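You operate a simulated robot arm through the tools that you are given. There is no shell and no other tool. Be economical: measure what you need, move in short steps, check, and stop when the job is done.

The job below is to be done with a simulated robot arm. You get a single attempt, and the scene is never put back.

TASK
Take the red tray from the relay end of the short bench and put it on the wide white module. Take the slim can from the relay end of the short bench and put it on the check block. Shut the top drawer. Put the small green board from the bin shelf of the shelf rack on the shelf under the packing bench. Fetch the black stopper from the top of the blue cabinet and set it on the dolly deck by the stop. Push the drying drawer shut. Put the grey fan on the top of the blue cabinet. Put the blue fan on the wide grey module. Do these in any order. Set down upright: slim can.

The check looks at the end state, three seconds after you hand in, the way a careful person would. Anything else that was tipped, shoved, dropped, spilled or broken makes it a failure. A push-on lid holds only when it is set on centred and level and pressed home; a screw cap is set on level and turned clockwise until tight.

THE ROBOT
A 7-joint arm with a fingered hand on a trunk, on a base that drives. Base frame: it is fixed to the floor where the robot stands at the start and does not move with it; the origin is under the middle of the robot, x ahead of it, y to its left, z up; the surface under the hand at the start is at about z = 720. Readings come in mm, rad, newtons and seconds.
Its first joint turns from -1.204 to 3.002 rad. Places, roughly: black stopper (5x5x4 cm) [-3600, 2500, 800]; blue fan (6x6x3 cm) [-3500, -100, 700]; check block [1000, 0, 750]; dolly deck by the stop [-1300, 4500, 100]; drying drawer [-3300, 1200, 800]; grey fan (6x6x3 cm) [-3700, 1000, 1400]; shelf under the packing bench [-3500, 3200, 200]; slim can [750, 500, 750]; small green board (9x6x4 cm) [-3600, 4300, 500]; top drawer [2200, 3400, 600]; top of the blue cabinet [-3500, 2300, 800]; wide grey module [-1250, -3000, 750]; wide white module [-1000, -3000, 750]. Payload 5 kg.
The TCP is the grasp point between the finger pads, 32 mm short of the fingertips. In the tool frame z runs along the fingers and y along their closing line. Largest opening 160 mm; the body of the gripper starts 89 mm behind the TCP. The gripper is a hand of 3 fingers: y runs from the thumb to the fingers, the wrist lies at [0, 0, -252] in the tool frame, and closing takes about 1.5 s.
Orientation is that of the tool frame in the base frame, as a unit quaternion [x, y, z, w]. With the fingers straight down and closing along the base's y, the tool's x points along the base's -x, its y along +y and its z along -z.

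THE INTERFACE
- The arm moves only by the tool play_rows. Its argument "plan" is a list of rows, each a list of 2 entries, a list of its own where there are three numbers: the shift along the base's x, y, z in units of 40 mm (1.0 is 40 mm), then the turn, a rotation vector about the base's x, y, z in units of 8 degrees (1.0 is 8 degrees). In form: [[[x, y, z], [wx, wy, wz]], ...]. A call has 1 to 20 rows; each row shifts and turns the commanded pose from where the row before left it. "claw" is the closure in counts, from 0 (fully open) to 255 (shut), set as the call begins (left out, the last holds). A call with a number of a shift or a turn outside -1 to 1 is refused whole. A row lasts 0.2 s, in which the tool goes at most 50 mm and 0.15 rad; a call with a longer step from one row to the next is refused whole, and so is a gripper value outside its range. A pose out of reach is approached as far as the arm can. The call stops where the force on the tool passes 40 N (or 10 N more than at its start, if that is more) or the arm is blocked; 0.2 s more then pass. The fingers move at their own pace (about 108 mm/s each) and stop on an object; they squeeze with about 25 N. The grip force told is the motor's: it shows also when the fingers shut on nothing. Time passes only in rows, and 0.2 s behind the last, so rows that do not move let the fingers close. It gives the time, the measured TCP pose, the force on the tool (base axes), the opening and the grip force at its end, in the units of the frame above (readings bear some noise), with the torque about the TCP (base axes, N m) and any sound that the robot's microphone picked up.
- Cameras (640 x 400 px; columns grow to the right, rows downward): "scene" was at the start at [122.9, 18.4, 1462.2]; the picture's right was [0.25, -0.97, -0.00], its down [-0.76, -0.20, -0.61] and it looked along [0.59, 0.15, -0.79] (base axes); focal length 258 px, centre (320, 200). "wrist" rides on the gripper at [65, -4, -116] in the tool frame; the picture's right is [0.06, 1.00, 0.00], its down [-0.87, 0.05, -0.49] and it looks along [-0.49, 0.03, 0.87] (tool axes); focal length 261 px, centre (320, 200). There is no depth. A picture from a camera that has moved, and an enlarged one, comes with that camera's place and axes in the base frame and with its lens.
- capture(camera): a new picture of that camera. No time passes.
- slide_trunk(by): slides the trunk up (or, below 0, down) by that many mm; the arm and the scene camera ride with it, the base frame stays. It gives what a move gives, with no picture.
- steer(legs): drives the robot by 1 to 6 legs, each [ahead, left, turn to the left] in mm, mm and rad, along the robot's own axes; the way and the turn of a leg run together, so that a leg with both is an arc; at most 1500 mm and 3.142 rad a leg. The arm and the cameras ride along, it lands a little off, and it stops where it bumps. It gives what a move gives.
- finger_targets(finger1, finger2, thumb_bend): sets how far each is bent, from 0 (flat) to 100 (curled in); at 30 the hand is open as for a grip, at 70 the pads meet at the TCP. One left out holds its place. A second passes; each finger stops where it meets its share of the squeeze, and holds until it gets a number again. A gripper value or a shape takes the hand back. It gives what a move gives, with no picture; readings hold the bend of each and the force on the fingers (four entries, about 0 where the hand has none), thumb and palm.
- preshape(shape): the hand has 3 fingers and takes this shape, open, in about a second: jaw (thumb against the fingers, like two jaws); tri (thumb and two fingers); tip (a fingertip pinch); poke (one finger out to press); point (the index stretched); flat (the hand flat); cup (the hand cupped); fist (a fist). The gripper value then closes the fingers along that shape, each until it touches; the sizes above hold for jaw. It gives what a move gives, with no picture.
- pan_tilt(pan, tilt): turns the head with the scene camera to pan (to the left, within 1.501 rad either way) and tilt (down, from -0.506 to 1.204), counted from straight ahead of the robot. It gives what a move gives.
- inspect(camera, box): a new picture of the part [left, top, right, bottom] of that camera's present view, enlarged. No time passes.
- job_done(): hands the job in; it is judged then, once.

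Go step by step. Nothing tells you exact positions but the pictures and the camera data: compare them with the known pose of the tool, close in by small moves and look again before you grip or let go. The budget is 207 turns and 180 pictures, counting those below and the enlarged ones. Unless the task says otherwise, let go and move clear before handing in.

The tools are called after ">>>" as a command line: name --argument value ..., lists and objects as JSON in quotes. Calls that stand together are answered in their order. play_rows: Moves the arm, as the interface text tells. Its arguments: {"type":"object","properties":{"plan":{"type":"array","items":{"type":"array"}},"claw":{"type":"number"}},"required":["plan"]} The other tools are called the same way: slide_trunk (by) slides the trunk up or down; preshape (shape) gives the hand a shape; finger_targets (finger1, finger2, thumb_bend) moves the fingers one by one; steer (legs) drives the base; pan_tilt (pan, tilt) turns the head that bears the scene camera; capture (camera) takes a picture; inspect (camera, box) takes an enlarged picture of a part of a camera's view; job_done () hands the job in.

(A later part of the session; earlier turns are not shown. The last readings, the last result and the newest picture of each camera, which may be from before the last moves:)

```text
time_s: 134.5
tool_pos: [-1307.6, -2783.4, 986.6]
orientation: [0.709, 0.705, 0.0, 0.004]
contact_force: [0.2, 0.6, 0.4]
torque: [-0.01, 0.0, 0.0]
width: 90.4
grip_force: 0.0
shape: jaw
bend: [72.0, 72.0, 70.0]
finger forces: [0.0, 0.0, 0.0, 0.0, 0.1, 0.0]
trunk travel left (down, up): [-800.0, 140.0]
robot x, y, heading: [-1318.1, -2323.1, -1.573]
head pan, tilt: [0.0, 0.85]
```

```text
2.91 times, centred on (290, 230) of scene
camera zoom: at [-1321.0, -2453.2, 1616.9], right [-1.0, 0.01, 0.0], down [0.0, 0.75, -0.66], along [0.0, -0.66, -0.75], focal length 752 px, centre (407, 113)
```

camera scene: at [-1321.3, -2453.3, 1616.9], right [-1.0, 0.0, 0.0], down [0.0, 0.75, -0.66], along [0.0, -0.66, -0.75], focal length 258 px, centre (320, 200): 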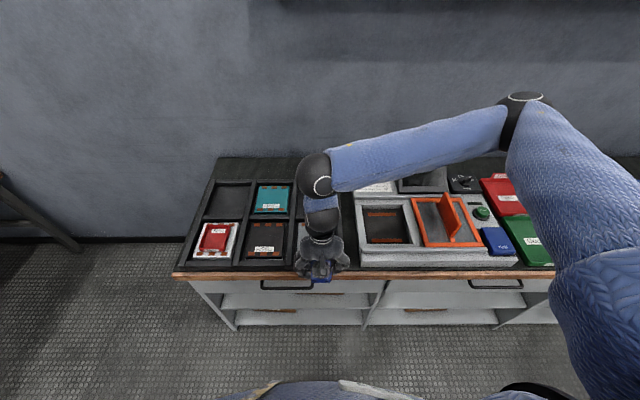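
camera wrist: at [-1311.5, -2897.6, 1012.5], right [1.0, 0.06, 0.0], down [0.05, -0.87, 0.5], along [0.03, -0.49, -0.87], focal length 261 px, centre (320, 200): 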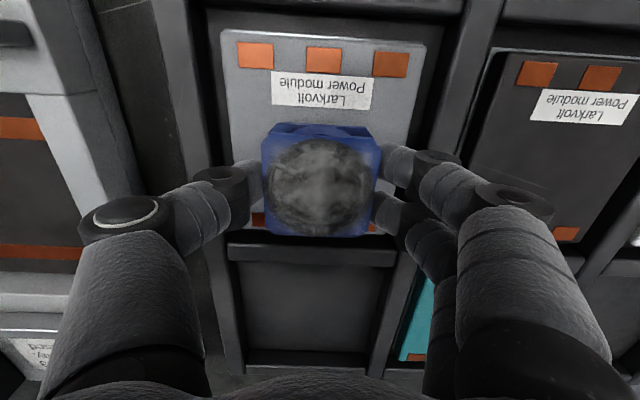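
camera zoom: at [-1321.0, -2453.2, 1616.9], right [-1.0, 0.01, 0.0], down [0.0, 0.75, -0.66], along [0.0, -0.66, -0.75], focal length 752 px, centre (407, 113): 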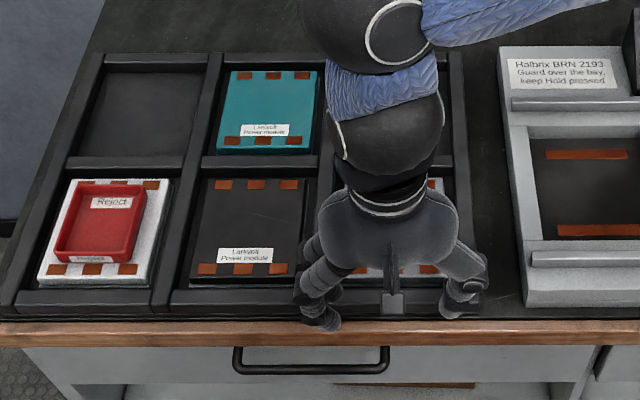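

I'll check with the wrist camera that the fan stayed put.

>>> capture --camera "wrist"

>>> steer --legs '[[-350, 0, 0], [0, -1070, -0.0], [0, 0, -1.571], [0, -1000, 0], [0, -1000, 0], [0, -950, 0]]'

>>> pan_tilt --pan 0.3 --tilt 0.2

>>> capture --camera "scene"

```text
114 pictures are left
camera wrist: at [-1312.2, -2717.9, 1101.7], right [1.0, 0.06, 0.0], down [0.05, -0.87, 0.5], along [0.03, -0.49, -0.87], focal length 261 px, centre (320, 200)
```

wrist: 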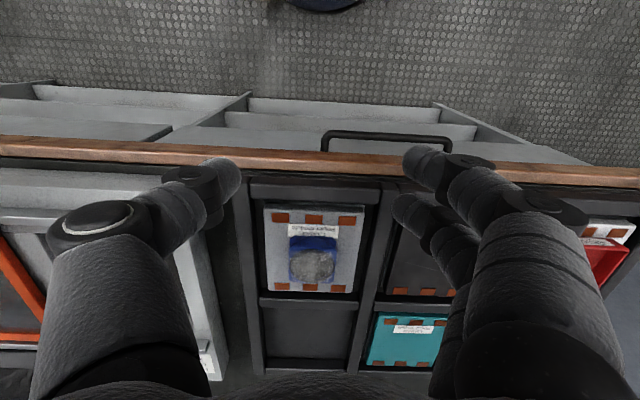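

```text
time_s: 159.9
tool_pos: [-2872.0, 950.3, 986.3]
orientation: [1.0, -0.002, -0.001, 0.002]
contact_force: [0.6, -0.4, -0.3]
torque: [-0.06, -0.01, 0.0]
width: 90.1
grip_force: 0.0
shape: jaw
bend: [72.0, 72.0, 70.0]
finger forces: [0.0, 0.1, 0.1, 0.0, 0.0, 0.0]
trunk travel left (down, up): [-800.0, 140.0]
robot x, y, heading: [-2409.3, 967.5, 3.145]
head pan, tilt: [0.0, 0.85]
```

```text
time_s: 160.9
tool_pos: [-2871.3, 948.6, 987.0]
orientation: [1.0, -0.001, -0.002, 0.003]
contact_force: [-0.2, 1.0, 1.2]
torque: [0.0, 0.0, -0.02]
width: 90.6
grip_force: 0.1
shape: jaw
bend: [72.0, 72.0, 70.0]
finger forces: [0.0, 0.1, 0.0, 0.0, 0.1, 0.0]
trunk travel left (down, up): [-800.0, 140.0]
robot x, y, heading: [-2414.7, 962.6, 3.141]
head pan, tilt: [0.3, 0.201]
```

```text
113 pictures are left
camera scene: at [-2552.2, 937.2, 1674.5], right [-0.29, 0.96, 0.0], down [0.19, 0.06, -0.98], along [-0.94, -0.29, -0.2], focal length 258 px, centre (320, 200)
```

scene: 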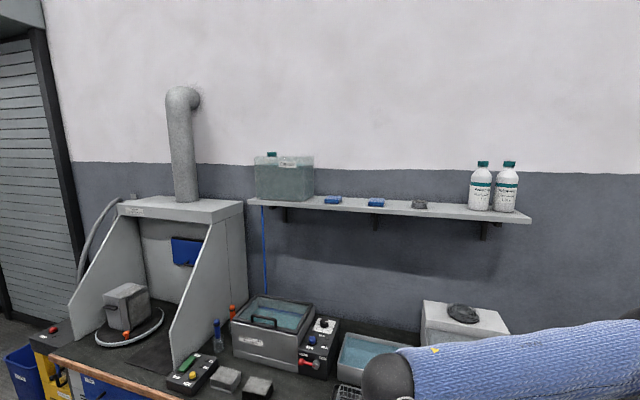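

The grey fan is on the shelf near (-3750, 1025, 1428). I'll zoom on it and look at the bench below for the drying drawer.

>>> inspect --camera "scene" --box '[300, 170, 540, 250]'

>>> pan_tilt --pan -0.5 --tilt 0.6

>>> capture --camera "scene"

>>> pan_tilt --pan 0.25 --tilt 0.65

>>> capture --camera "scene"

```text
2.67 times, centred on (420, 210) of scene
camera zoom: at [-2552.2, 937.2, 1674.5], right [-0.29, 0.96, 0.0], down [0.19, 0.06, -0.98], along [-0.94, -0.29, -0.2], focal length 689 px, centre (53, 173)
```

zoom: 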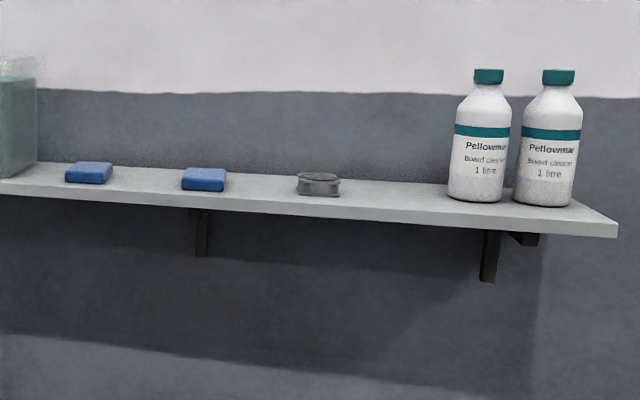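

```text
time_s: 162.0
tool_pos: [-2872.4, 949.4, 984.9]
orientation: [1.0, -0.001, -0.001, 0.002]
contact_force: [0.3, -0.1, 0.0]
torque: [0.01, 0.0, -0.02]
width: 90.5
grip_force: 0.0
shape: jaw
bend: [72.0, 72.0, 70.0]
finger forces: [0.0, 0.1, 0.0, 0.0, 0.1, 0.0]
trunk travel left (down, up): [-800.0, 140.0]
robot x, y, heading: [-2412.8, 966.1, 3.142]
head pan, tilt: [-0.499, 0.6]
```

```text
111 pictures are left
camera scene: at [-2540.7, 1006.8, 1637.8], right [0.48, 0.88, 0.0], down [0.5, -0.27, -0.83], along [-0.72, 0.4, -0.56], focal length 258 px, centre (320, 200)
```

scene: 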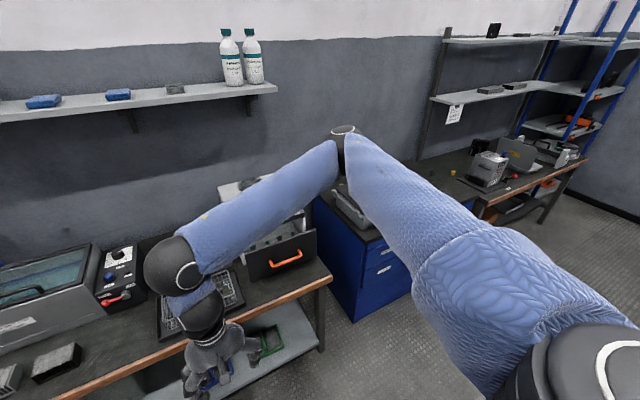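

```text
time_s: 163.1
tool_pos: [-2870.4, 949.9, 986.0]
orientation: [1.0, -0.002, -0.002, 0.003]
contact_force: [0.0, -0.1, 0.5]
torque: [-0.03, 0.03, 0.0]
width: 90.2
grip_force: 0.1
shape: jaw
bend: [72.0, 72.0, 70.0]
finger forces: [0.0, 0.0, 0.1, 0.1, 0.1, 0.0]
trunk travel left (down, up): [-800.0, 140.0]
robot x, y, heading: [-2414.7, 966.0, 3.136]
head pan, tilt: [0.25, 0.649]
```

```text
110 pictures are left
camera scene: at [-2547.2, 943.2, 1633.5], right [-0.25, 0.97, 0.0], down [0.59, 0.15, -0.8], along [-0.77, -0.2, -0.6], focal length 258 px, centre (320, 200)
```

scene: 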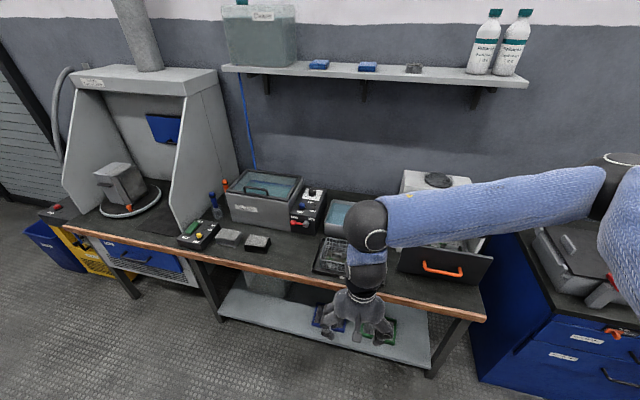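

The drying drawer (black front, orange handle) stands open near (-3305, 1250). I'll line up with it first, since pushing it shut is simple.

>>> steer --legs '[[100, -290, 0]]'

>>> capture --camera "scene"

>>> capture --camera "wrist"

```text
time_s: 165.2
tool_pos: [-2972.3, 1243.1, 985.9]
orientation: [1.0, -0.004, -0.002, 0.004]
contact_force: [-1.2, 0.0, -0.2]
torque: [-0.02, -0.02, 0.0]
width: 90.5
grip_force: 0.1
shape: jaw
bend: [72.0, 72.0, 70.0]
finger forces: [0.1, 0.0, 0.0, 0.0, 0.1, 0.0]
trunk travel left (down, up): [-800.0, 140.0]
robot x, y, heading: [-2514.8, 1259.0, 3.133]
head pan, tilt: [0.25, 0.649]
```

```text
109 pictures are left
camera scene: at [-2647.6, 1235.4, 1633.5], right [-0.24, 0.97, 0.0], down [0.59, 0.14, -0.8], along [-0.77, -0.19, -0.6], focal length 258 px, centre (320, 200)
```

scene: 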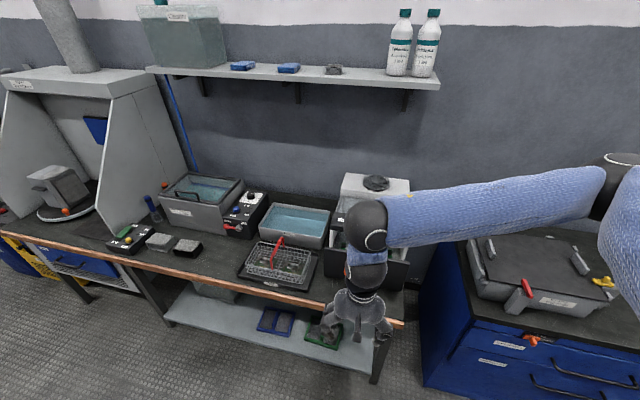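

```text
108 pictures are left
camera wrist: at [-2907.7, 1247.2, 1101.4], right [0.06, -1.0, 0.01], down [-0.87, -0.05, 0.5], along [-0.49, -0.03, -0.87], focal length 261 px, centre (320, 200)
```

wrist: 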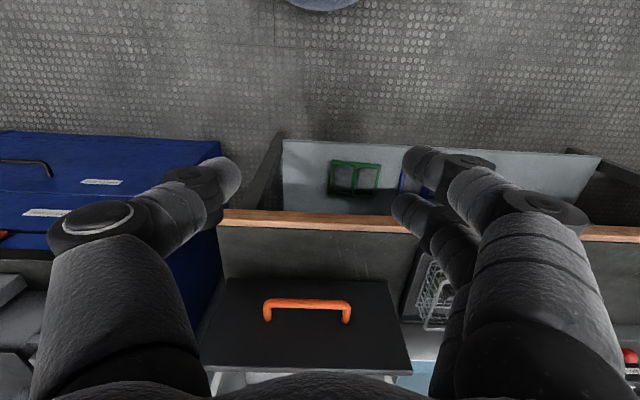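

The drawer's front plate stands at x ≈ -3305, centred at y ≈ 1240, with the handle bar at z ≈ 809. I'll drive a bit closer, close the fingers and lower them in front of the handle.

>>> steer --legs '[[170, 0, 0.008]]'

>>> play_rows --plan '[[[0, 0, 0], [0, 0, 0]], [[0, 0, 0], [0, 0, 0]], [[0, 0, -0.9], [0, 0, 0]], [[0, 0, -0.9], [0, 0, 0]], [[0, 0, -0.9], [0, 0, 0]], [[0, 0, -0.9], [0, 0, 0]], [[0, 0, -0.65], [0, 0, 0]], [[0, 0, 0], [0, 0, 0]]]' --claw 255

>>> capture --camera "wrist"

>>> capture --camera "scene"

```text
time_s: 166.7
tool_pos: [-3140.8, 1239.2, 985.2]
orientation: [1.0, 0.002, -0.001, 0.003]
contact_force: [-0.8, 0.0, 0.5]
torque: [-0.02, -0.04, -0.01]
width: 90.3
grip_force: 0.1
shape: jaw
bend: [72.0, 72.0, 70.0]
finger forces: [0.0, 0.0, 0.0, 0.0, 0.0, 0.0]
trunk travel left (down, up): [-800.0, 140.0]
robot x, y, heading: [-2678.7, 1255.8, -3.136]
head pan, tilt: [0.25, 0.649]
```

```text
time_s: 168.5
tool_pos: [-3139.6, 1238.1, 817.6]
orientation: [1.0, 0.002, -0.002, 0.002]
contact_force: [-0.6, -0.3, 0.2]
torque: [-0.02, -0.02, -0.02]
width: 0.0
grip_force: 25.2
shape: jaw
bend: [65.0, 65.0, 67.0]
finger forces: [0.0, 0.0, 0.1, 0.0, 0.0, 0.0]
trunk travel left (down, up): [-800.0, 140.0]
robot x, y, heading: [-2676.6, 1253.5, -3.137]
head pan, tilt: [0.25, 0.649]
```

```text
107 pictures are left
camera wrist: at [-3074.4, 1242.6, 932.9], right [0.07, -1.0, 0.01], down [-0.87, -0.05, 0.5], along [-0.49, -0.04, -0.87], focal length 261 px, centre (320, 200)
```

wrist: 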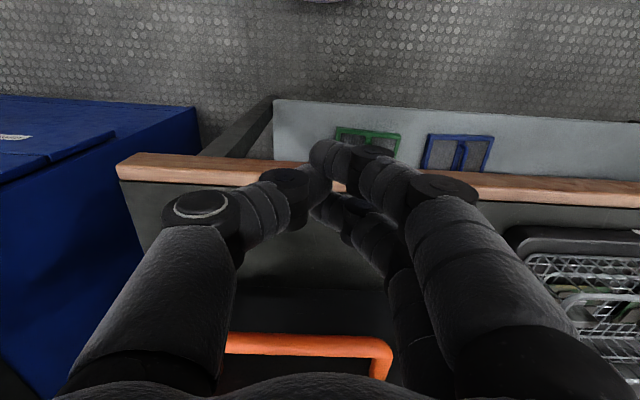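

```text
106 pictures are left
camera scene: at [-2814.5, 1233.1, 1633.5], right [-0.25, 0.97, 0.0], down [0.59, 0.15, -0.8], along [-0.77, -0.2, -0.6], focal length 258 px, centre (320, 200)
```

scene: 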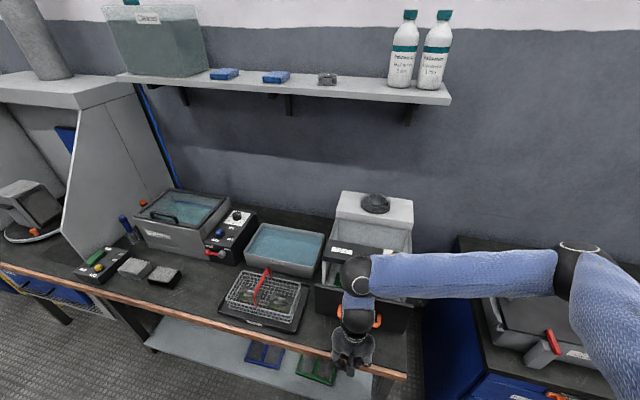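

The closed fingers are in front of the handle. I'll push in -x in small steps.

>>> play_rows --plan '[[[-0.6, 0.1, -0.1], [0, 0, 0]], [[-0.6, 0, 0], [0, 0, 0]], [[-0.4, 0, 0], [0, 0, 0]], [[-0.4, 0, 0], [0, 0, 0]], [[-0.3, 0, 0], [0, 0, 0]], [[-0.3, 0, 0], [0, 0, 0]], [[-0.3, 0, 0], [0, 0, 0]], [[-0.3, 0, 0], [0, 0, 0]], [[-0.3, 0, 0], [0, 0, 0]], [[-0.3, 0, 0], [0, 0, 0]]]'

>>> inspect --camera "scene" --box '[300, 170, 440, 380]'

```text
time_s: 170.7
tool_pos: [-3291.2, 1242.2, 811.9]
orientation: [1.0, 0.002, -0.002, 0.002]
contact_force: [1.0, -0.2, 0.4]
torque: [0.04, -0.01, 0.0]
width: 0.2
grip_force: 24.8
shape: jaw
bend: [65.0, 65.0, 67.0]
finger forces: [0.0, 0.6, 0.0, 0.0, 0.0, 0.1]
trunk travel left (down, up): [-800.0, 140.0]
robot x, y, heading: [-2680.3, 1256.3, -3.138]
head pan, tilt: [0.25, 0.649]
```

```text
1.90 times, centred on (370, 275) of scene
camera zoom: at [-2814.9, 1233.2, 1633.5], right [-0.25, 0.97, 0.0], down [0.59, 0.15, -0.8], along [-0.77, -0.2, -0.6], focal length 492 px, centre (225, 57)
```

zoom: 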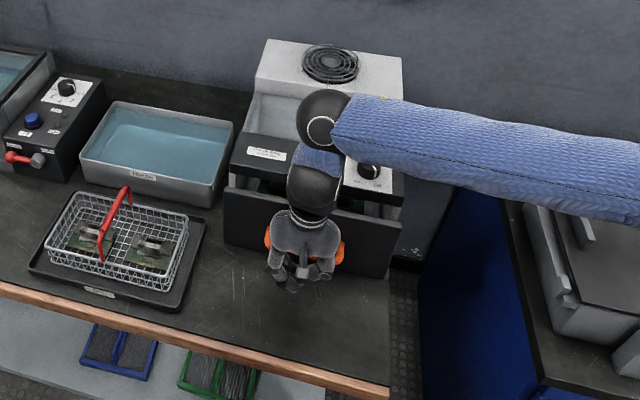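

>>> play_rows --plan '[[[-0.3, 0, 0], [0, 0, 0]], [[-0.3, 0, 0], [0, 0, 0]], [[-0.3, 0, 0], [0, 0, 0]], [[-0.3, 0, 0], [0, 0, 0]], [[-0.3, 0, 0], [0, 0, 0]], [[0, 0, 0], [0, 0, 0]]]'

>>> inspect --camera "scene" --box '[300, 170, 440, 380]'

```text
time_s: 171.7
tool_pos: [-3331.1, 1239.1, 809.2]
orientation: [1.0, 0.006, 0.003, 0.002]
contact_force: [19.1, 3.0, 10.4]
torque: [-0.37, 0.44, 0.55]
width: 0.0
grip_force: 24.9
shape: jaw
bend: [65.0, 65.0, 67.0]
finger forces: [0.0, 19.5, 0.1, 0.0, 0.0, 0.1]
trunk travel left (down, up): [-800.0, 140.0]
robot x, y, heading: [-2683.5, 1254.3, -3.138]
head pan, tilt: [0.25, 0.649]
stopped in row 5: the force on the tool passed its limit at 51 N (the readings are from after the stop); the commanded pose is now the measured one
```

```text
1.90 times, centred on (370, 275) of scene
camera zoom: at [-2813.3, 1233.5, 1633.7], right [-0.25, 0.97, 0.0], down [0.59, 0.15, -0.8], along [-0.77, -0.2, -0.6], focal length 492 px, centre (225, 57)
```

zoom: 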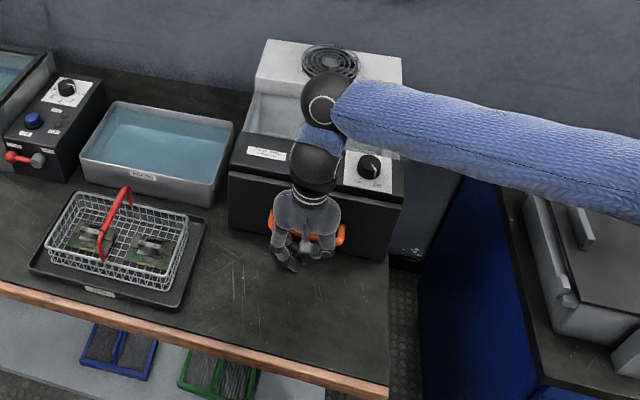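

The drawer has moved in and the force jumped, so it's likely shut. I'll back off and look.

>>> play_rows --plan '[[[0.4, 0, 0], [0, 0, 0]], [[0.9, 0, 0], [0, 0, 0]], [[0.9, 0, 0], [0, 0, 0]], [[0.9, 0, 0.5], [0, 0, 0]], [[0.9, 0, 0.8], [0, 0, 0]], [[0.4, 0, 0.9], [0, 0, 0]], [[0, 0, 0.9], [0, 0, 0]], [[0, 0, 0.9], [0, 0, 0]], [[0, 0, 0], [0, 0, 0]]]'

>>> inspect --camera "scene" --box '[280, 160, 440, 330]'

>>> capture --camera "wrist"

```text
time_s: 173.7
tool_pos: [-3158.8, 1242.0, 969.8]
orientation: [1.0, 0.005, 0.003, 0.003]
contact_force: [0.1, 0.0, 0.0]
torque: [-0.02, -0.01, 0.01]
width: 0.1
grip_force: 25.4
shape: jaw
bend: [65.0, 65.0, 67.0]
finger forces: [0.1, 0.0, 0.0, 0.1, 0.0, 0.1]
trunk travel left (down, up): [-800.0, 140.0]
robot x, y, heading: [-2679.4, 1252.9, -3.135]
head pan, tilt: [0.25, 0.649]
```

```text
2.35 times, centred on (360, 245) of scene
camera zoom: at [-2815.0, 1233.6, 1633.4], right [-0.25, 0.97, 0.0], down [0.59, 0.15, -0.8], along [-0.77, -0.2, -0.61], focal length 608 px, centre (226, 94)
```

zoom: 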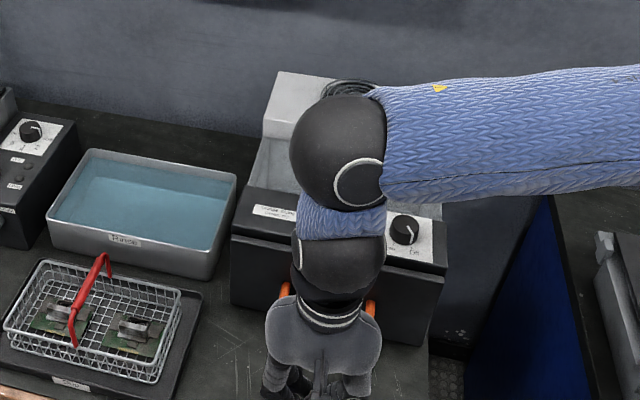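

```text
102 pictures are left
camera wrist: at [-3094.9, 1246.9, 1085.7], right [0.07, -1.0, 0.01], down [-0.87, -0.06, 0.49], along [-0.49, -0.04, -0.87], focal length 261 px, centre (320, 200)
```

wrist: 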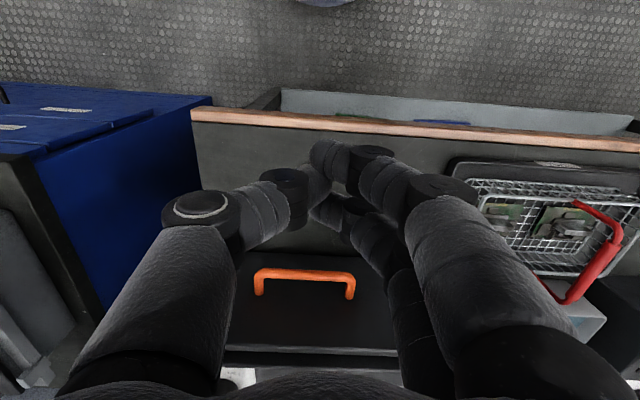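

I'll look closely at the seam between the drawer's front and the housing.

>>> inspect --camera "scene" --box '[355, 235, 395, 310]'

>>> inspect --camera "scene" --box '[275, 225, 345, 290]'

>>> inspect --camera "wrist" --box '[200, 240, 420, 400]'

```text
5.33 times, centred on (375, 272) of scene
camera zoom: at [-2815.0, 1233.6, 1633.4], right [-0.25, 0.97, 0.0], down [0.59, 0.15, -0.8], along [-0.77, -0.2, -0.61], focal length 1378 px, centre (27, -187)
```

zoom: 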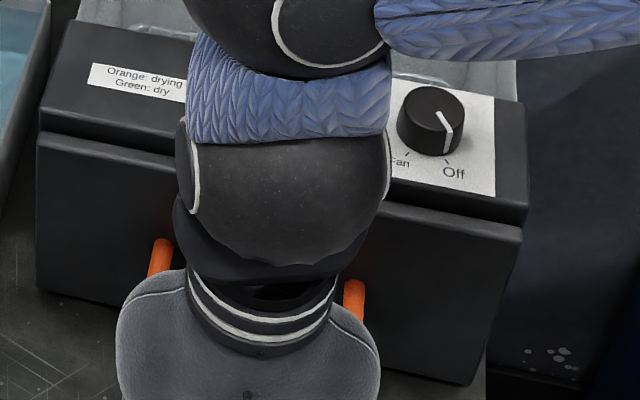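

```text
6.15 times, centred on (310, 258) of scene
camera zoom: at [-2815.0, 1233.6, 1633.4], right [-0.25, 0.97, 0.0], down [0.59, 0.15, -0.8], along [-0.77, -0.2, -0.61], focal length 1590 px, centre (382, -154)
```

zoom: 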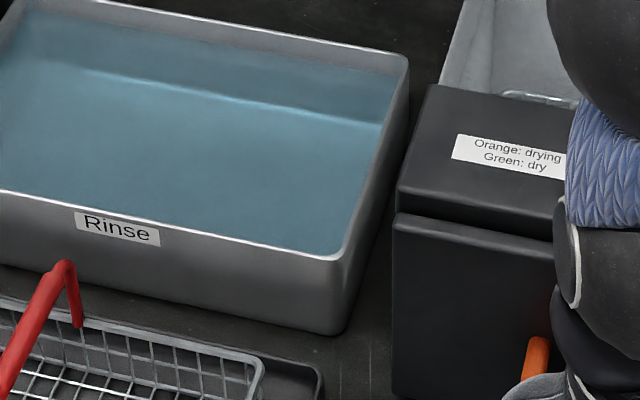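

```text
2.50 times, centred on (310, 320) of wrist
camera zoom: at [-3094.9, 1246.9, 1085.7], right [0.07, -1.0, 0.01], down [-0.87, -0.06, 0.49], along [-0.49, -0.04, -0.87], focal length 652 px, centre (345, -100)
```

zoom: 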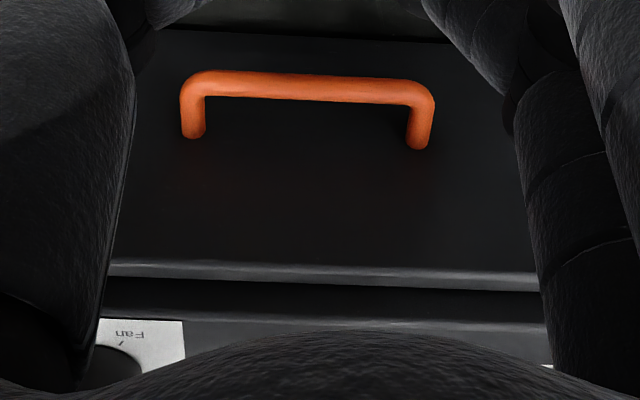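

It looks shut, but I'll push once more gently to make sure it doesn't give any further.

>>> play_rows --plan '[[[0, 0, -0.9], [0, 0, 0]], [[0, 0, -0.9], [0, 0, 0]], [[0, 0, -0.9], [0, 0, 0]], [[0, 0, -0.9], [0, 0, 0]], [[0, 0, -0.3], [0, 0, 0]], [[-0.8, 0, 0], [0, 0, 0]], [[-0.8, 0, 0], [0, 0, 0]], [[-0.8, 0, 0], [0, 0, 0]], [[-0.8, 0, 0], [0, 0, 0]], [[-0.5, 0, 0], [0, 0, 0]], [[-0.15, 0, 0], [0, 0, 0]], [[-0.1, 0, 0], [0, 0, 0]], [[-0.1, 0, 0], [0, 0, 0]], [[-0.1, 0, 0], [0, 0, 0]], [[-0.1, 0, 0], [0, 0, 0]], [[-0.1, 0, 0], [0, 0, 0]], [[-0.1, 0, 0], [0, 0, 0]]]'

>>> inspect --camera "scene" --box '[275, 225, 415, 330]'

```text
time_s: 177.3
tool_pos: [-3331.1, 1240.0, 813.1]
orientation: [1.0, 0.007, 0.003, 0.002]
contact_force: [27.5, 1.8, 0.6]
torque: [-0.03, 0.2, 0.74]
width: 0.2
grip_force: 24.8
shape: jaw
bend: [65.0, 65.0, 67.0]
finger forces: [0.0, 28.1, 0.1, 0.0, 0.1, 0.1]
trunk travel left (down, up): [-800.0, 140.0]
robot x, y, heading: [-2677.4, 1258.8, -3.138]
head pan, tilt: [0.25, 0.649]
```

```text
3.81 times, centred on (345, 278) of scene
camera zoom: at [-2811.5, 1233.5, 1633.7], right [-0.25, 0.97, 0.0], down [0.58, 0.15, -0.8], along [-0.77, -0.2, -0.6], focal length 984 px, centre (225, -95)
```

zoom: 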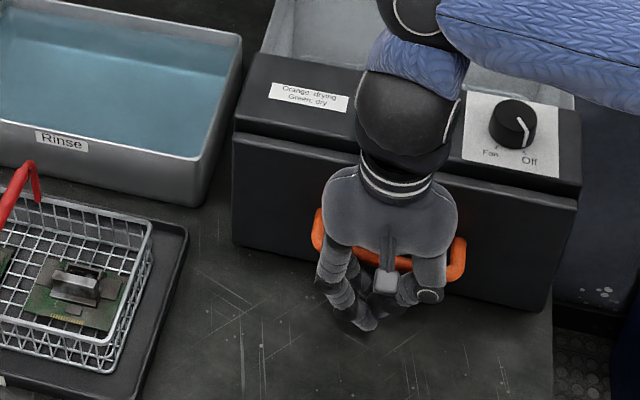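

The drawer didn't move further with 28 N on it, so it is shut. Now for the grey fan, at about (-3706, 1027) on the shelf near z = 1424. I'll back off, raise the trunk fully and stand in front of it.

>>> play_rows --plan '[[[0.4, 0, 0], [0, 0, 0]], [[0.9, 0, 0], [0, 0, 0]], [[0.9, 0, 0], [0, 0, 0]], [[0.9, 0, 0.5], [0, 0, 0]], [[0.9, 0, 0.8], [0, 0, 0]], [[0.9, 0, 0.8], [0, 0, 0]], [[0.9, 0, 0.8], [0, 0, 0]], [[0, 0, 0.9], [0, 0, 0]], [[0, 0, 0.9], [0, 0, 0]], [[0, 0, 0.9], [0, 0, 0]], [[0, 0, 0.9], [0, 0, 0]]]' --claw 100

>>> slide_trunk --by 140

>>> steer --legs '[[0, 300, 0], [80, 0, 0]]'

>>> pan_tilt --pan 0.0 --tilt 0.4

>>> capture --camera "scene"

```text
time_s: 179.7
tool_pos: [-3104.1, 1241.7, 1073.3]
orientation: [1.0, 0.006, 0.002, 0.003]
contact_force: [-0.3, 1.1, 0.3]
torque: [0.01, 0.01, 0.02]
width: 97.4
grip_force: 0.1
shape: jaw
bend: [71.0, 71.0, 70.0]
finger forces: [0.1, 0.1, 0.0, 0.0, 0.0, 0.0]
trunk travel left (down, up): [-800.0, 140.0]
robot x, y, heading: [-2682.5, 1255.5, -3.14]
head pan, tilt: [0.25, 0.649]
```

```text
time_s: 181.4
tool_pos: [-3105.0, 1241.8, 1213.2]
orientation: [1.0, 0.005, 0.003, 0.002]
contact_force: [0.0, 0.7, 0.5]
torque: [0.03, -0.02, 0.0]
width: 97.4
grip_force: 0.0
shape: jaw
bend: [71.0, 71.0, 70.0]
finger forces: [0.0, 0.1, 0.0, 0.0, 0.0, 0.0]
trunk travel left (down, up): [-940.0, 0.0]
robot x, y, heading: [-2682.3, 1256.7, -3.14]
head pan, tilt: [0.25, 0.649]
```

```text
time_s: 184.1
tool_pos: [-3183.8, 946.3, 1212.0]
orientation: [1.0, 0.004, 0.004, 0.002]
contact_force: [0.1, -0.1, -0.4]
torque: [0.0, -0.06, -0.02]
width: 97.4
grip_force: 0.0
shape: jaw
bend: [71.0, 71.0, 70.0]
finger forces: [0.0, 0.0, 0.0, 0.1, 0.0, 0.0]
trunk travel left (down, up): [-940.0, 0.0]
robot x, y, heading: [-2758.5, 958.0, 3.139]
head pan, tilt: [0.25, 0.649]
```

```text
time_s: 184.8
tool_pos: [-3183.2, 948.3, 1213.4]
orientation: [1.0, 0.004, 0.003, 0.003]
contact_force: [-0.8, -0.6, -0.2]
torque: [-0.05, 0.02, -0.01]
width: 97.4
grip_force: 0.0
shape: jaw
bend: [71.0, 71.0, 70.0]
finger forces: [0.0, 0.0, 0.0, 0.1, 0.0, 0.0]
trunk travel left (down, up): [-940.0, 0.0]
robot x, y, heading: [-2755.4, 956.7, 3.146]
head pan, tilt: [0.0, 0.4]
```

```text
97 pictures are left
camera scene: at [-2901.8, 959.7, 1795.9], right [0.0, 1.0, 0.0], down [0.39, 0.0, -0.92], along [-0.92, 0.0, -0.39], focal length 258 px, centre (320, 200)
```

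scene: 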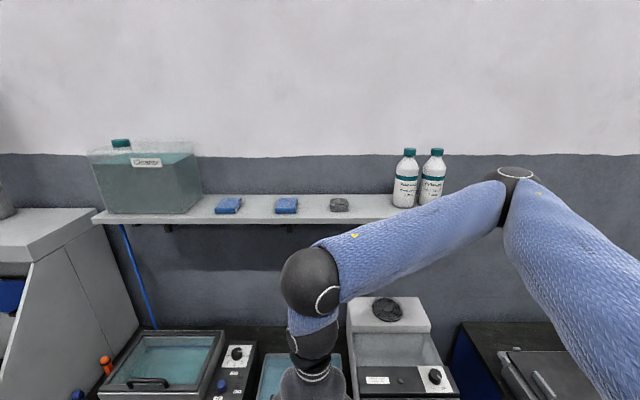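

The fan reads (-3709, 1025). I'll raise the hand to about z = 1510 in front of the shelf, then move toward it.

>>> play_rows --plan '[[[0, 0, 0.9], [0, 0, 0]], [[0, 0, 0.9], [0, 0, 0]], [[0, 0, 0.9], [0, 0, 0]], [[0, 0, 0.9], [0, 0, 0]], [[0, 0, 0.9], [0, 0, 0]], [[0, 0, 0.9], [0, 0, 0]], [[0, 0, 0.9], [0, 0, 0]], [[0, 0, 0.9], [0, 0, 0]], [[0, 0, 0.6], [0, 0, 0]], [[0, 0, 0], [0, 0, 0]]]'

>>> play_rows --plan '[[[-0.9, 0.16, 0], [0, 0, 0]], [[-0.9, 0.16, 0], [0, 0, 0]], [[-0.9, 0.16, 0], [0, 0, 0]], [[-0.9, 0.16, 0], [0, 0, 0]], [[-0.9, 0.16, 0], [0, 0, 0]], [[-0.9, 0.16, 0], [0, 0, 0]], [[-0.9, 0.16, 0], [0, 0, 0]], [[-0.9, 0.16, 0], [0, 0, 0]], [[0, 0, 0], [0, 0, 0]]]'

>>> capture --camera "wrist"

>>> capture --camera "scene"

```text
time_s: 187.0
tool_pos: [-3185.7, 948.0, 1526.6]
orientation: [1.0, 0.002, 0.003, 0.003]
contact_force: [-0.7, 0.5, -0.2]
torque: [0.0, 0.02, -0.04]
width: 97.3
grip_force: 0.0
shape: jaw
bend: [71.0, 71.0, 70.0]
finger forces: [0.0, 0.0, 0.0, 0.1, 0.1, 0.0]
trunk travel left (down, up): [-940.0, 0.0]
robot x, y, heading: [-2758.5, 962.2, 3.141]
head pan, tilt: [0.0, 0.4]
```

```text
time_s: 189.0
tool_pos: [-3470.2, 1000.2, 1525.0]
orientation: [1.0, 0.004, 0.002, 0.003]
contact_force: [0.3, -0.2, 1.5]
torque: [0.0, -0.01, -0.01]
width: 97.7
grip_force: 0.1
shape: jaw
bend: [71.0, 71.0, 70.0]
finger forces: [0.0, 0.0, 0.0, 0.1, 0.0, 0.0]
trunk travel left (down, up): [-940.0, 0.0]
robot x, y, heading: [-2759.5, 956.8, 3.143]
head pan, tilt: [0.0, 0.4]
```

```text
96 pictures are left
camera wrist: at [-3406.3, 1005.0, 1640.9], right [0.07, -1.0, 0.01], down [-0.87, -0.06, 0.49], along [-0.49, -0.04, -0.87], focal length 261 px, centre (320, 200)
```

wrist: 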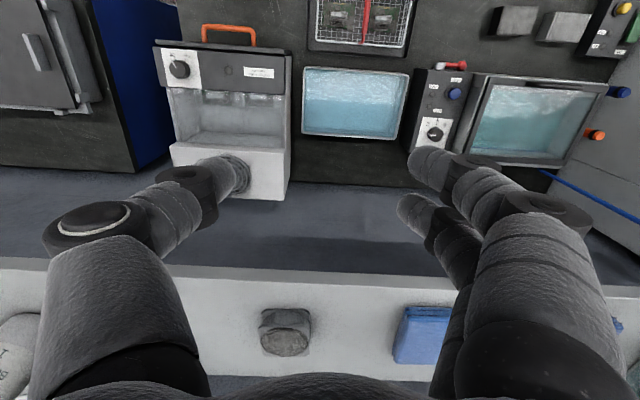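

```text
95 pictures are left
camera scene: at [-2900.5, 959.6, 1796.1], right [0.0, 1.0, 0.0], down [0.39, 0.0, -0.92], along [-0.92, 0.0, -0.39], focal length 258 px, centre (320, 200)
```

scene: 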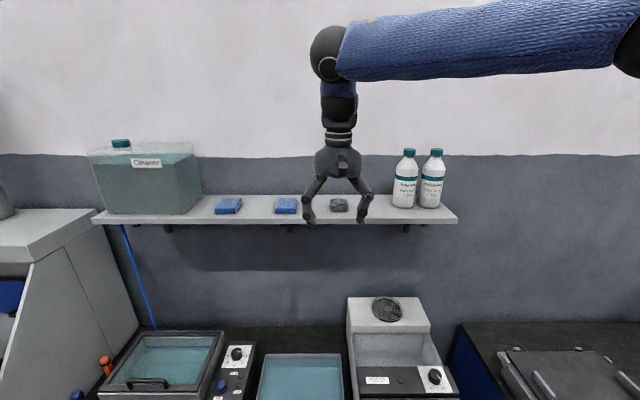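

The fan reads (-3710, 1024) again, with the forearm well above the bottles. I'll go over it.

>>> play_rows --plan '[[[-0.8, 0.09, 0], [0, 0, 0]], [[-0.8, 0.09, 0], [0, 0, 0]], [[-0.8, 0.09, 0], [0, 0, 0]], [[-0.8, 0.09, 0], [0, 0, 0]], [[-0.8, 0.09, 0], [0, 0, 0]], [[-0.8, 0.09, 0], [0, 0, 0]], [[-0.8, 0.06, 0], [0, 0, 0]], [[-0.4, 0, 0], [0, 0, 0]], [[0, 0, 0], [0, 0, 0]]]'

>>> capture --camera "wrist"

```text
time_s: 191.0
tool_pos: [-3710.6, 1024.0, 1525.8]
orientation: [1.0, 0.003, 0.003, 0.002]
contact_force: [-0.2, 0.7, -0.7]
torque: [-0.01, -0.02, 0.0]
width: 97.2
grip_force: 0.0
shape: jaw
bend: [71.0, 71.0, 70.0]
finger forces: [0.0, 0.0, 0.0, 0.0, 0.0, 0.0]
trunk travel left (down, up): [-940.0, 0.0]
robot x, y, heading: [-2758.5, 960.5, 3.138]
head pan, tilt: [0.0, 0.4]
```

```text
94 pictures are left
camera wrist: at [-3647.1, 1028.5, 1641.4], right [0.07, -1.0, 0.01], down [-0.87, -0.06, 0.49], along [-0.49, -0.04, -0.87], focal length 261 px, centre (320, 200)
```

wrist: 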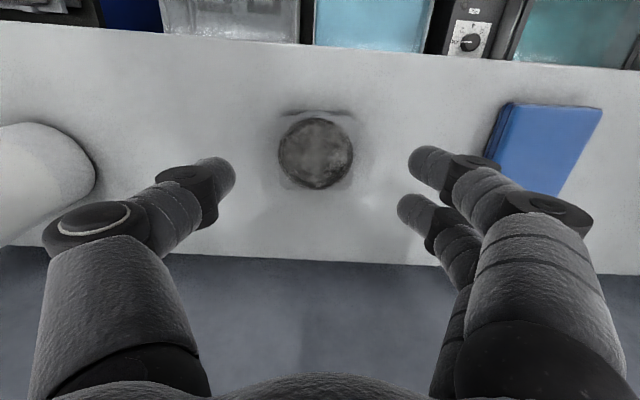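

The fan is centred below the hand. I'll go down carefully until the fingertips nearly touch the shelf.

>>> play_rows --plan '[[[-0.05, 0.04, -0.6], [0, 0, 0]], [[0, 0, -0.6], [0, 0, 0]], [[0, 0, -0.2], [0, 0, 0]], [[0, 0, -0.1], [0, 0, 0]], [[0, 0, 0], [0, 0, 0]]]'

>>> capture --camera "wrist"

>>> inspect --camera "scene" --box '[280, 140, 400, 240]'

```text
time_s: 192.2
tool_pos: [-3713.1, 1024.7, 1464.2]
orientation: [1.0, 0.003, 0.002, 0.003]
contact_force: [0.2, -0.2, 0.0]
torque: [-0.04, 0.01, -0.02]
width: 97.2
grip_force: 0.0
shape: jaw
bend: [71.0, 71.0, 70.0]
finger forces: [0.0, 0.0, 0.0, 0.0, 0.0, 0.1]
trunk travel left (down, up): [-940.0, 0.0]
robot x, y, heading: [-2753.2, 960.0, 3.14]
head pan, tilt: [0.0, 0.4]
```

```text
93 pictures are left
camera wrist: at [-3649.9, 1029.8, 1581.5], right [0.07, -1.0, 0.01], down [-0.87, -0.06, 0.49], along [-0.49, -0.04, -0.87], focal length 261 px, centre (320, 200)
```

wrist: 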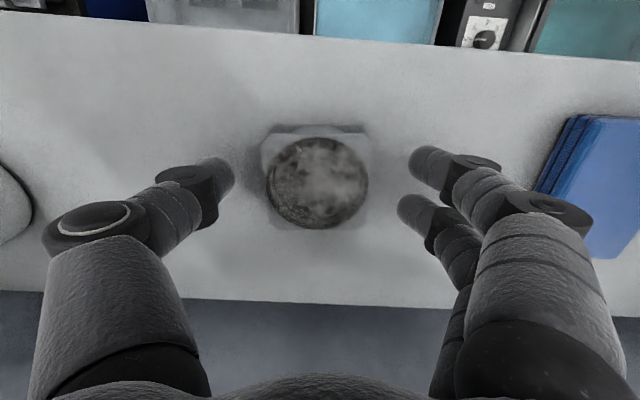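

```text
4.00 times, centred on (340, 190) of scene
camera zoom: at [-2901.7, 959.3, 1796.0], right [0.0, 1.0, 0.0], down [0.39, 0.0, -0.92], along [-0.92, 0.0, -0.39], focal length 1034 px, centre (240, 240)
```

zoom: 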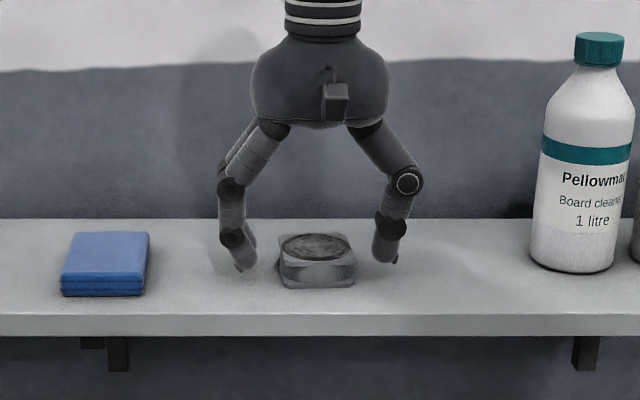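

The fan looks a little smaller than the blue one did at its grasp height, so I need about 13 mm more.

>>> play_rows --plan '[[[0, 0, -0.15], [0, 0, 0]], [[0, 0, -0.1], [0, 0, 0]], [[0, 0, -0.07], [0, 0, 0]], [[0, 0, 0], [0, 0, 0]]]'

>>> capture --camera "wrist"

```text
time_s: 193.2
tool_pos: [-3711.3, 1024.8, 1455.0]
orientation: [1.0, 0.002, 0.002, 0.003]
contact_force: [-3.8, 0.3, 15.7]
torque: [-0.9, 0.19, -0.24]
width: 96.7
grip_force: 0.0
shape: jaw
bend: [71.0, 71.0, 70.0]
finger forces: [7.2, 8.2, 0.0, 0.0, 0.5, 0.0]
trunk travel left (down, up): [-940.0, 0.0]
robot x, y, heading: [-2757.4, 962.3, 3.139]
head pan, tilt: [0.0, 0.4]
```

```text
91 pictures are left
camera wrist: at [-3648.3, 1029.8, 1570.3], right [0.07, -1.0, 0.01], down [-0.87, -0.06, 0.49], along [-0.49, -0.04, -0.87], focal length 261 px, centre (320, 200)
```

wrist: 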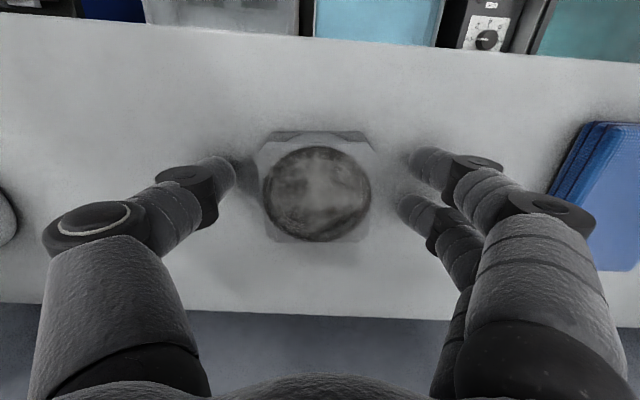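

The fingers have touched the shelf. I'll rise 4 mm and close on the fan.

>>> play_rows --plan '[[[0, 0, 0.1], [0, 0, 0]], [[0, 0, 0.03], [0, 0, 0]]]'

>>> play_rows --plan '[[[0, 0, 0], [0, 0, 0]], [[0, 0, 0], [0, 0, 0]], [[0, 0, 0], [0, 0, 0]], [[0, 0, 0], [0, 0, 0]], [[0, 0, 0], [0, 0, 0]], [[0, 0, 0], [0, 0, 0]]]' --claw 255

>>> capture --camera "wrist"

```text
time_s: 193.8
tool_pos: [-3712.6, 1024.0, 1457.5]
orientation: [1.0, 0.003, 0.004, 0.002]
contact_force: [0.3, 0.2, -0.5]
torque: [0.03, 0.0, -0.01]
width: 97.3
grip_force: 0.0
shape: jaw
bend: [71.0, 71.0, 70.0]
finger forces: [0.1, 0.0, 0.1, 0.0, 0.1, 0.1]
trunk travel left (down, up): [-940.0, 0.0]
robot x, y, heading: [-2756.7, 962.2, 3.139]
head pan, tilt: [0.0, 0.4]
```

```text
time_s: 195.2
tool_pos: [-3713.9, 1024.1, 1457.4]
orientation: [1.0, 0.003, 0.003, 0.003]
contact_force: [-0.3, 0.2, 0.5]
torque: [0.01, -0.01, 0.01]
width: 53.7
grip_force: 24.9
shape: jaw
bend: [73.0, 73.0, 70.0]
finger forces: [11.2, 11.4, 0.1, 0.0, 22.7, 0.0]
trunk travel left (down, up): [-940.0, 0.0]
robot x, y, heading: [-2754.8, 959.8, 3.143]
head pan, tilt: [0.0, 0.4]
```

```text
90 pictures are left
camera wrist: at [-3649.7, 1029.1, 1573.9], right [0.07, -1.0, 0.01], down [-0.87, -0.06, 0.49], along [-0.49, -0.04, -0.87], focal length 261 px, centre (320, 200)
```

wrist: 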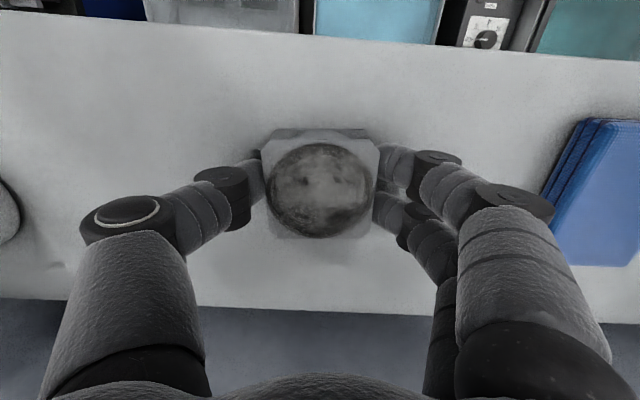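

The fan is held. I'll lift, draw it back, drive clear, and then go along to the blue cabinet.

>>> play_rows --plan '[[[0, 0, 0.8], [0, 0, 0]], [[0, 0, 0.8], [0, 0, 0]], [[0.5, 0, 0.3], [0, 0, 0]], [[0.9, 0, 0], [0, 0, 0]], [[0.9, 0, 0], [0, 0, 0]], [[0.9, 0, 0], [0, 0, 0]], [[0.9, 0, 0], [0, 0, 0]], [[0.9, 0, 0], [0, 0, 0]], [[0.9, 0, 0], [0, 0, 0]], [[0.9, 0, 0], [0, 0, 0]], [[0.9, 0, 0], [0, 0, 0]], [[0.9, 0, 0], [0, 0, 0]], [[0.9, 0, 0], [0, 0, 0]], [[0.9, 0, 0], [0, 0, 0]], [[0.9, 0, 0], [0, 0, 0]]]'

>>> play_rows --plan '[[[0, 0, -0.9], [0, 0, 0]], [[0, 0, -0.9], [0, 0, 0]], [[0, 0, -0.9], [0, 0, 0]], [[0, 0, -0.9], [0, 0, 0]], [[0, 0, -0.9], [0, 0, 0]], [[0, 0, -0.9], [0, 0, 0]], [[0, 0, -0.9], [0, 0, 0]], [[0, 0, -0.9], [0, 0, 0]], [[0, 0, 0], [0, 0, 0]]]'

>>> steer --legs '[[-250, 0, 0], [0, -1300, 0]]'

>>> slide_trunk --by -140

>>> pan_tilt --pan 0.1 --tilt 0.65

>>> capture --camera "scene"

```text
time_s: 198.4
tool_pos: [-3259.5, 1025.6, 1534.0]
orientation: [1.0, 0.004, 0.002, 0.003]
contact_force: [0.8, -0.1, -0.5]
torque: [-0.02, 0.01, 0.0]
width: 53.8
grip_force: 24.8
shape: jaw
bend: [73.0, 73.0, 70.0]
finger forces: [11.2, 11.3, 0.0, 0.0, 22.5, 0.1]
trunk travel left (down, up): [-940.0, 0.0]
robot x, y, heading: [-2758.0, 957.9, 3.142]
head pan, tilt: [0.0, 0.4]
```

```text
time_s: 200.4
tool_pos: [-3261.1, 1023.8, 1247.0]
orientation: [1.0, 0.003, 0.003, 0.003]
contact_force: [0.2, 0.6, -0.2]
torque: [0.0, 0.01, 0.03]
width: 53.9
grip_force: 24.8
shape: jaw
bend: [73.0, 73.0, 70.0]
finger forces: [11.1, 11.5, 0.0, 0.0, 22.5, 0.0]
trunk travel left (down, up): [-940.0, 0.0]
robot x, y, heading: [-2755.7, 960.9, 3.138]
head pan, tilt: [0.0, 0.4]
```

```text
time_s: 208.4
tool_pos: [-3004.5, 2339.9, 1248.1]
orientation: [1.0, 0.0, 0.003, 0.002]
contact_force: [0.1, 0.3, 0.1]
torque: [0.0, 0.03, 0.02]
width: 53.6
grip_force: 24.5
shape: jaw
bend: [73.0, 73.0, 70.0]
finger forces: [11.1, 11.3, 0.0, 0.0, 22.5, 0.1]
trunk travel left (down, up): [-940.0, 0.0]
robot x, y, heading: [-2497.8, 2276.2, 3.137]
head pan, tilt: [0.0, 0.4]
```

```text
time_s: 210.1
tool_pos: [-3003.8, 2340.1, 1107.7]
orientation: [1.0, -0.001, 0.003, 0.002]
contact_force: [0.4, 0.5, -0.2]
torque: [0.0, 0.03, 0.0]
width: 53.8
grip_force: 25.3
shape: jaw
bend: [73.0, 73.0, 70.0]
finger forces: [11.1, 11.3, 0.0, 0.0, 22.5, 0.0]
trunk travel left (down, up): [-800.0, 140.0]
robot x, y, heading: [-2497.1, 2273.7, 3.131]
head pan, tilt: [0.0, 0.4]
```

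```text
time_s: 210.9
tool_pos: [-3004.7, 2339.3, 1107.3]
orientation: [1.0, 0.0, 0.003, 0.003]
contact_force: [-0.1, -0.1, 0.0]
torque: [0.0, -0.03, -0.02]
width: 53.6
grip_force: 24.8
shape: jaw
bend: [73.0, 73.0, 70.0]
finger forces: [11.2, 11.3, 0.0, 0.0, 22.5, 0.0]
trunk travel left (down, up): [-800.0, 140.0]
robot x, y, heading: [-2501.7, 2270.6, 3.135]
head pan, tilt: [0.099, 0.649]
```

```text
89 pictures are left
camera scene: at [-2638.4, 2264.8, 1633.5], right [-0.09, 1.0, 0.0], down [0.6, 0.06, -0.8], along [-0.79, -0.07, -0.6], focal length 258 px, centre (320, 200)
```

scene: 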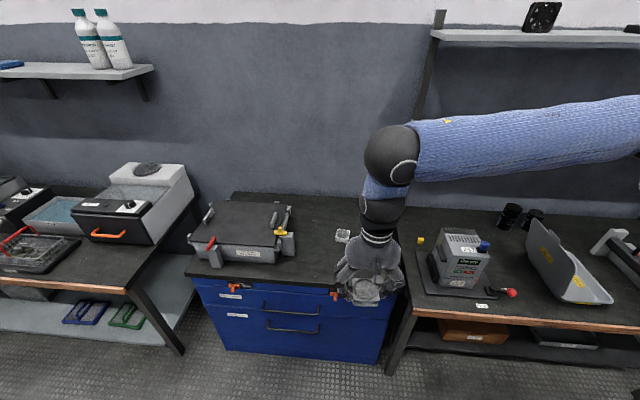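

I'm at the blue cabinet. I'll look for the black stopper and free space on its top.

>>> inspect --camera "scene" --box '[180, 180, 420, 340]'

>>> capture --camera "wrist"

```text
2.50 times, centred on (300, 260) of scene
camera zoom: at [-2638.4, 2264.8, 1633.5], right [-0.09, 1.0, 0.0], down [0.6, 0.06, -0.8], along [-0.79, -0.07, -0.6], focal length 646 px, centre (370, 50)
```

zoom: 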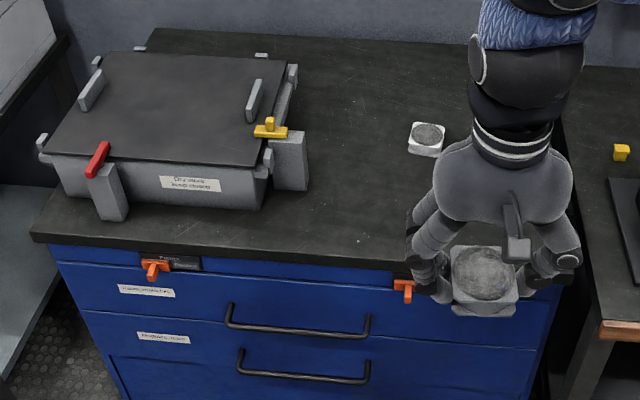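

```text
87 pictures are left
camera wrist: at [-2940.8, 2344.0, 1223.7], right [0.06, -1.0, 0.01], down [-0.87, -0.05, 0.49], along [-0.49, -0.04, -0.87], focal length 261 px, centre (320, 200)
```

wrist: 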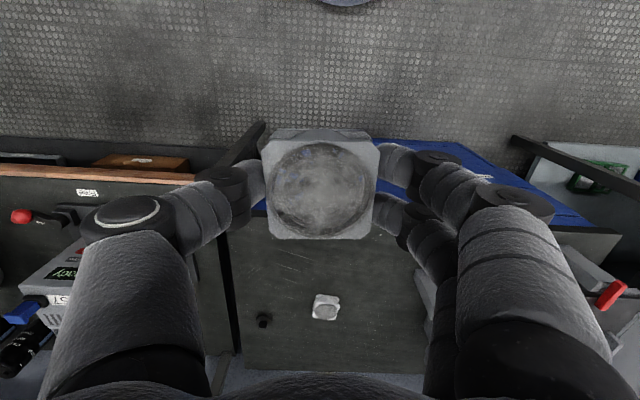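

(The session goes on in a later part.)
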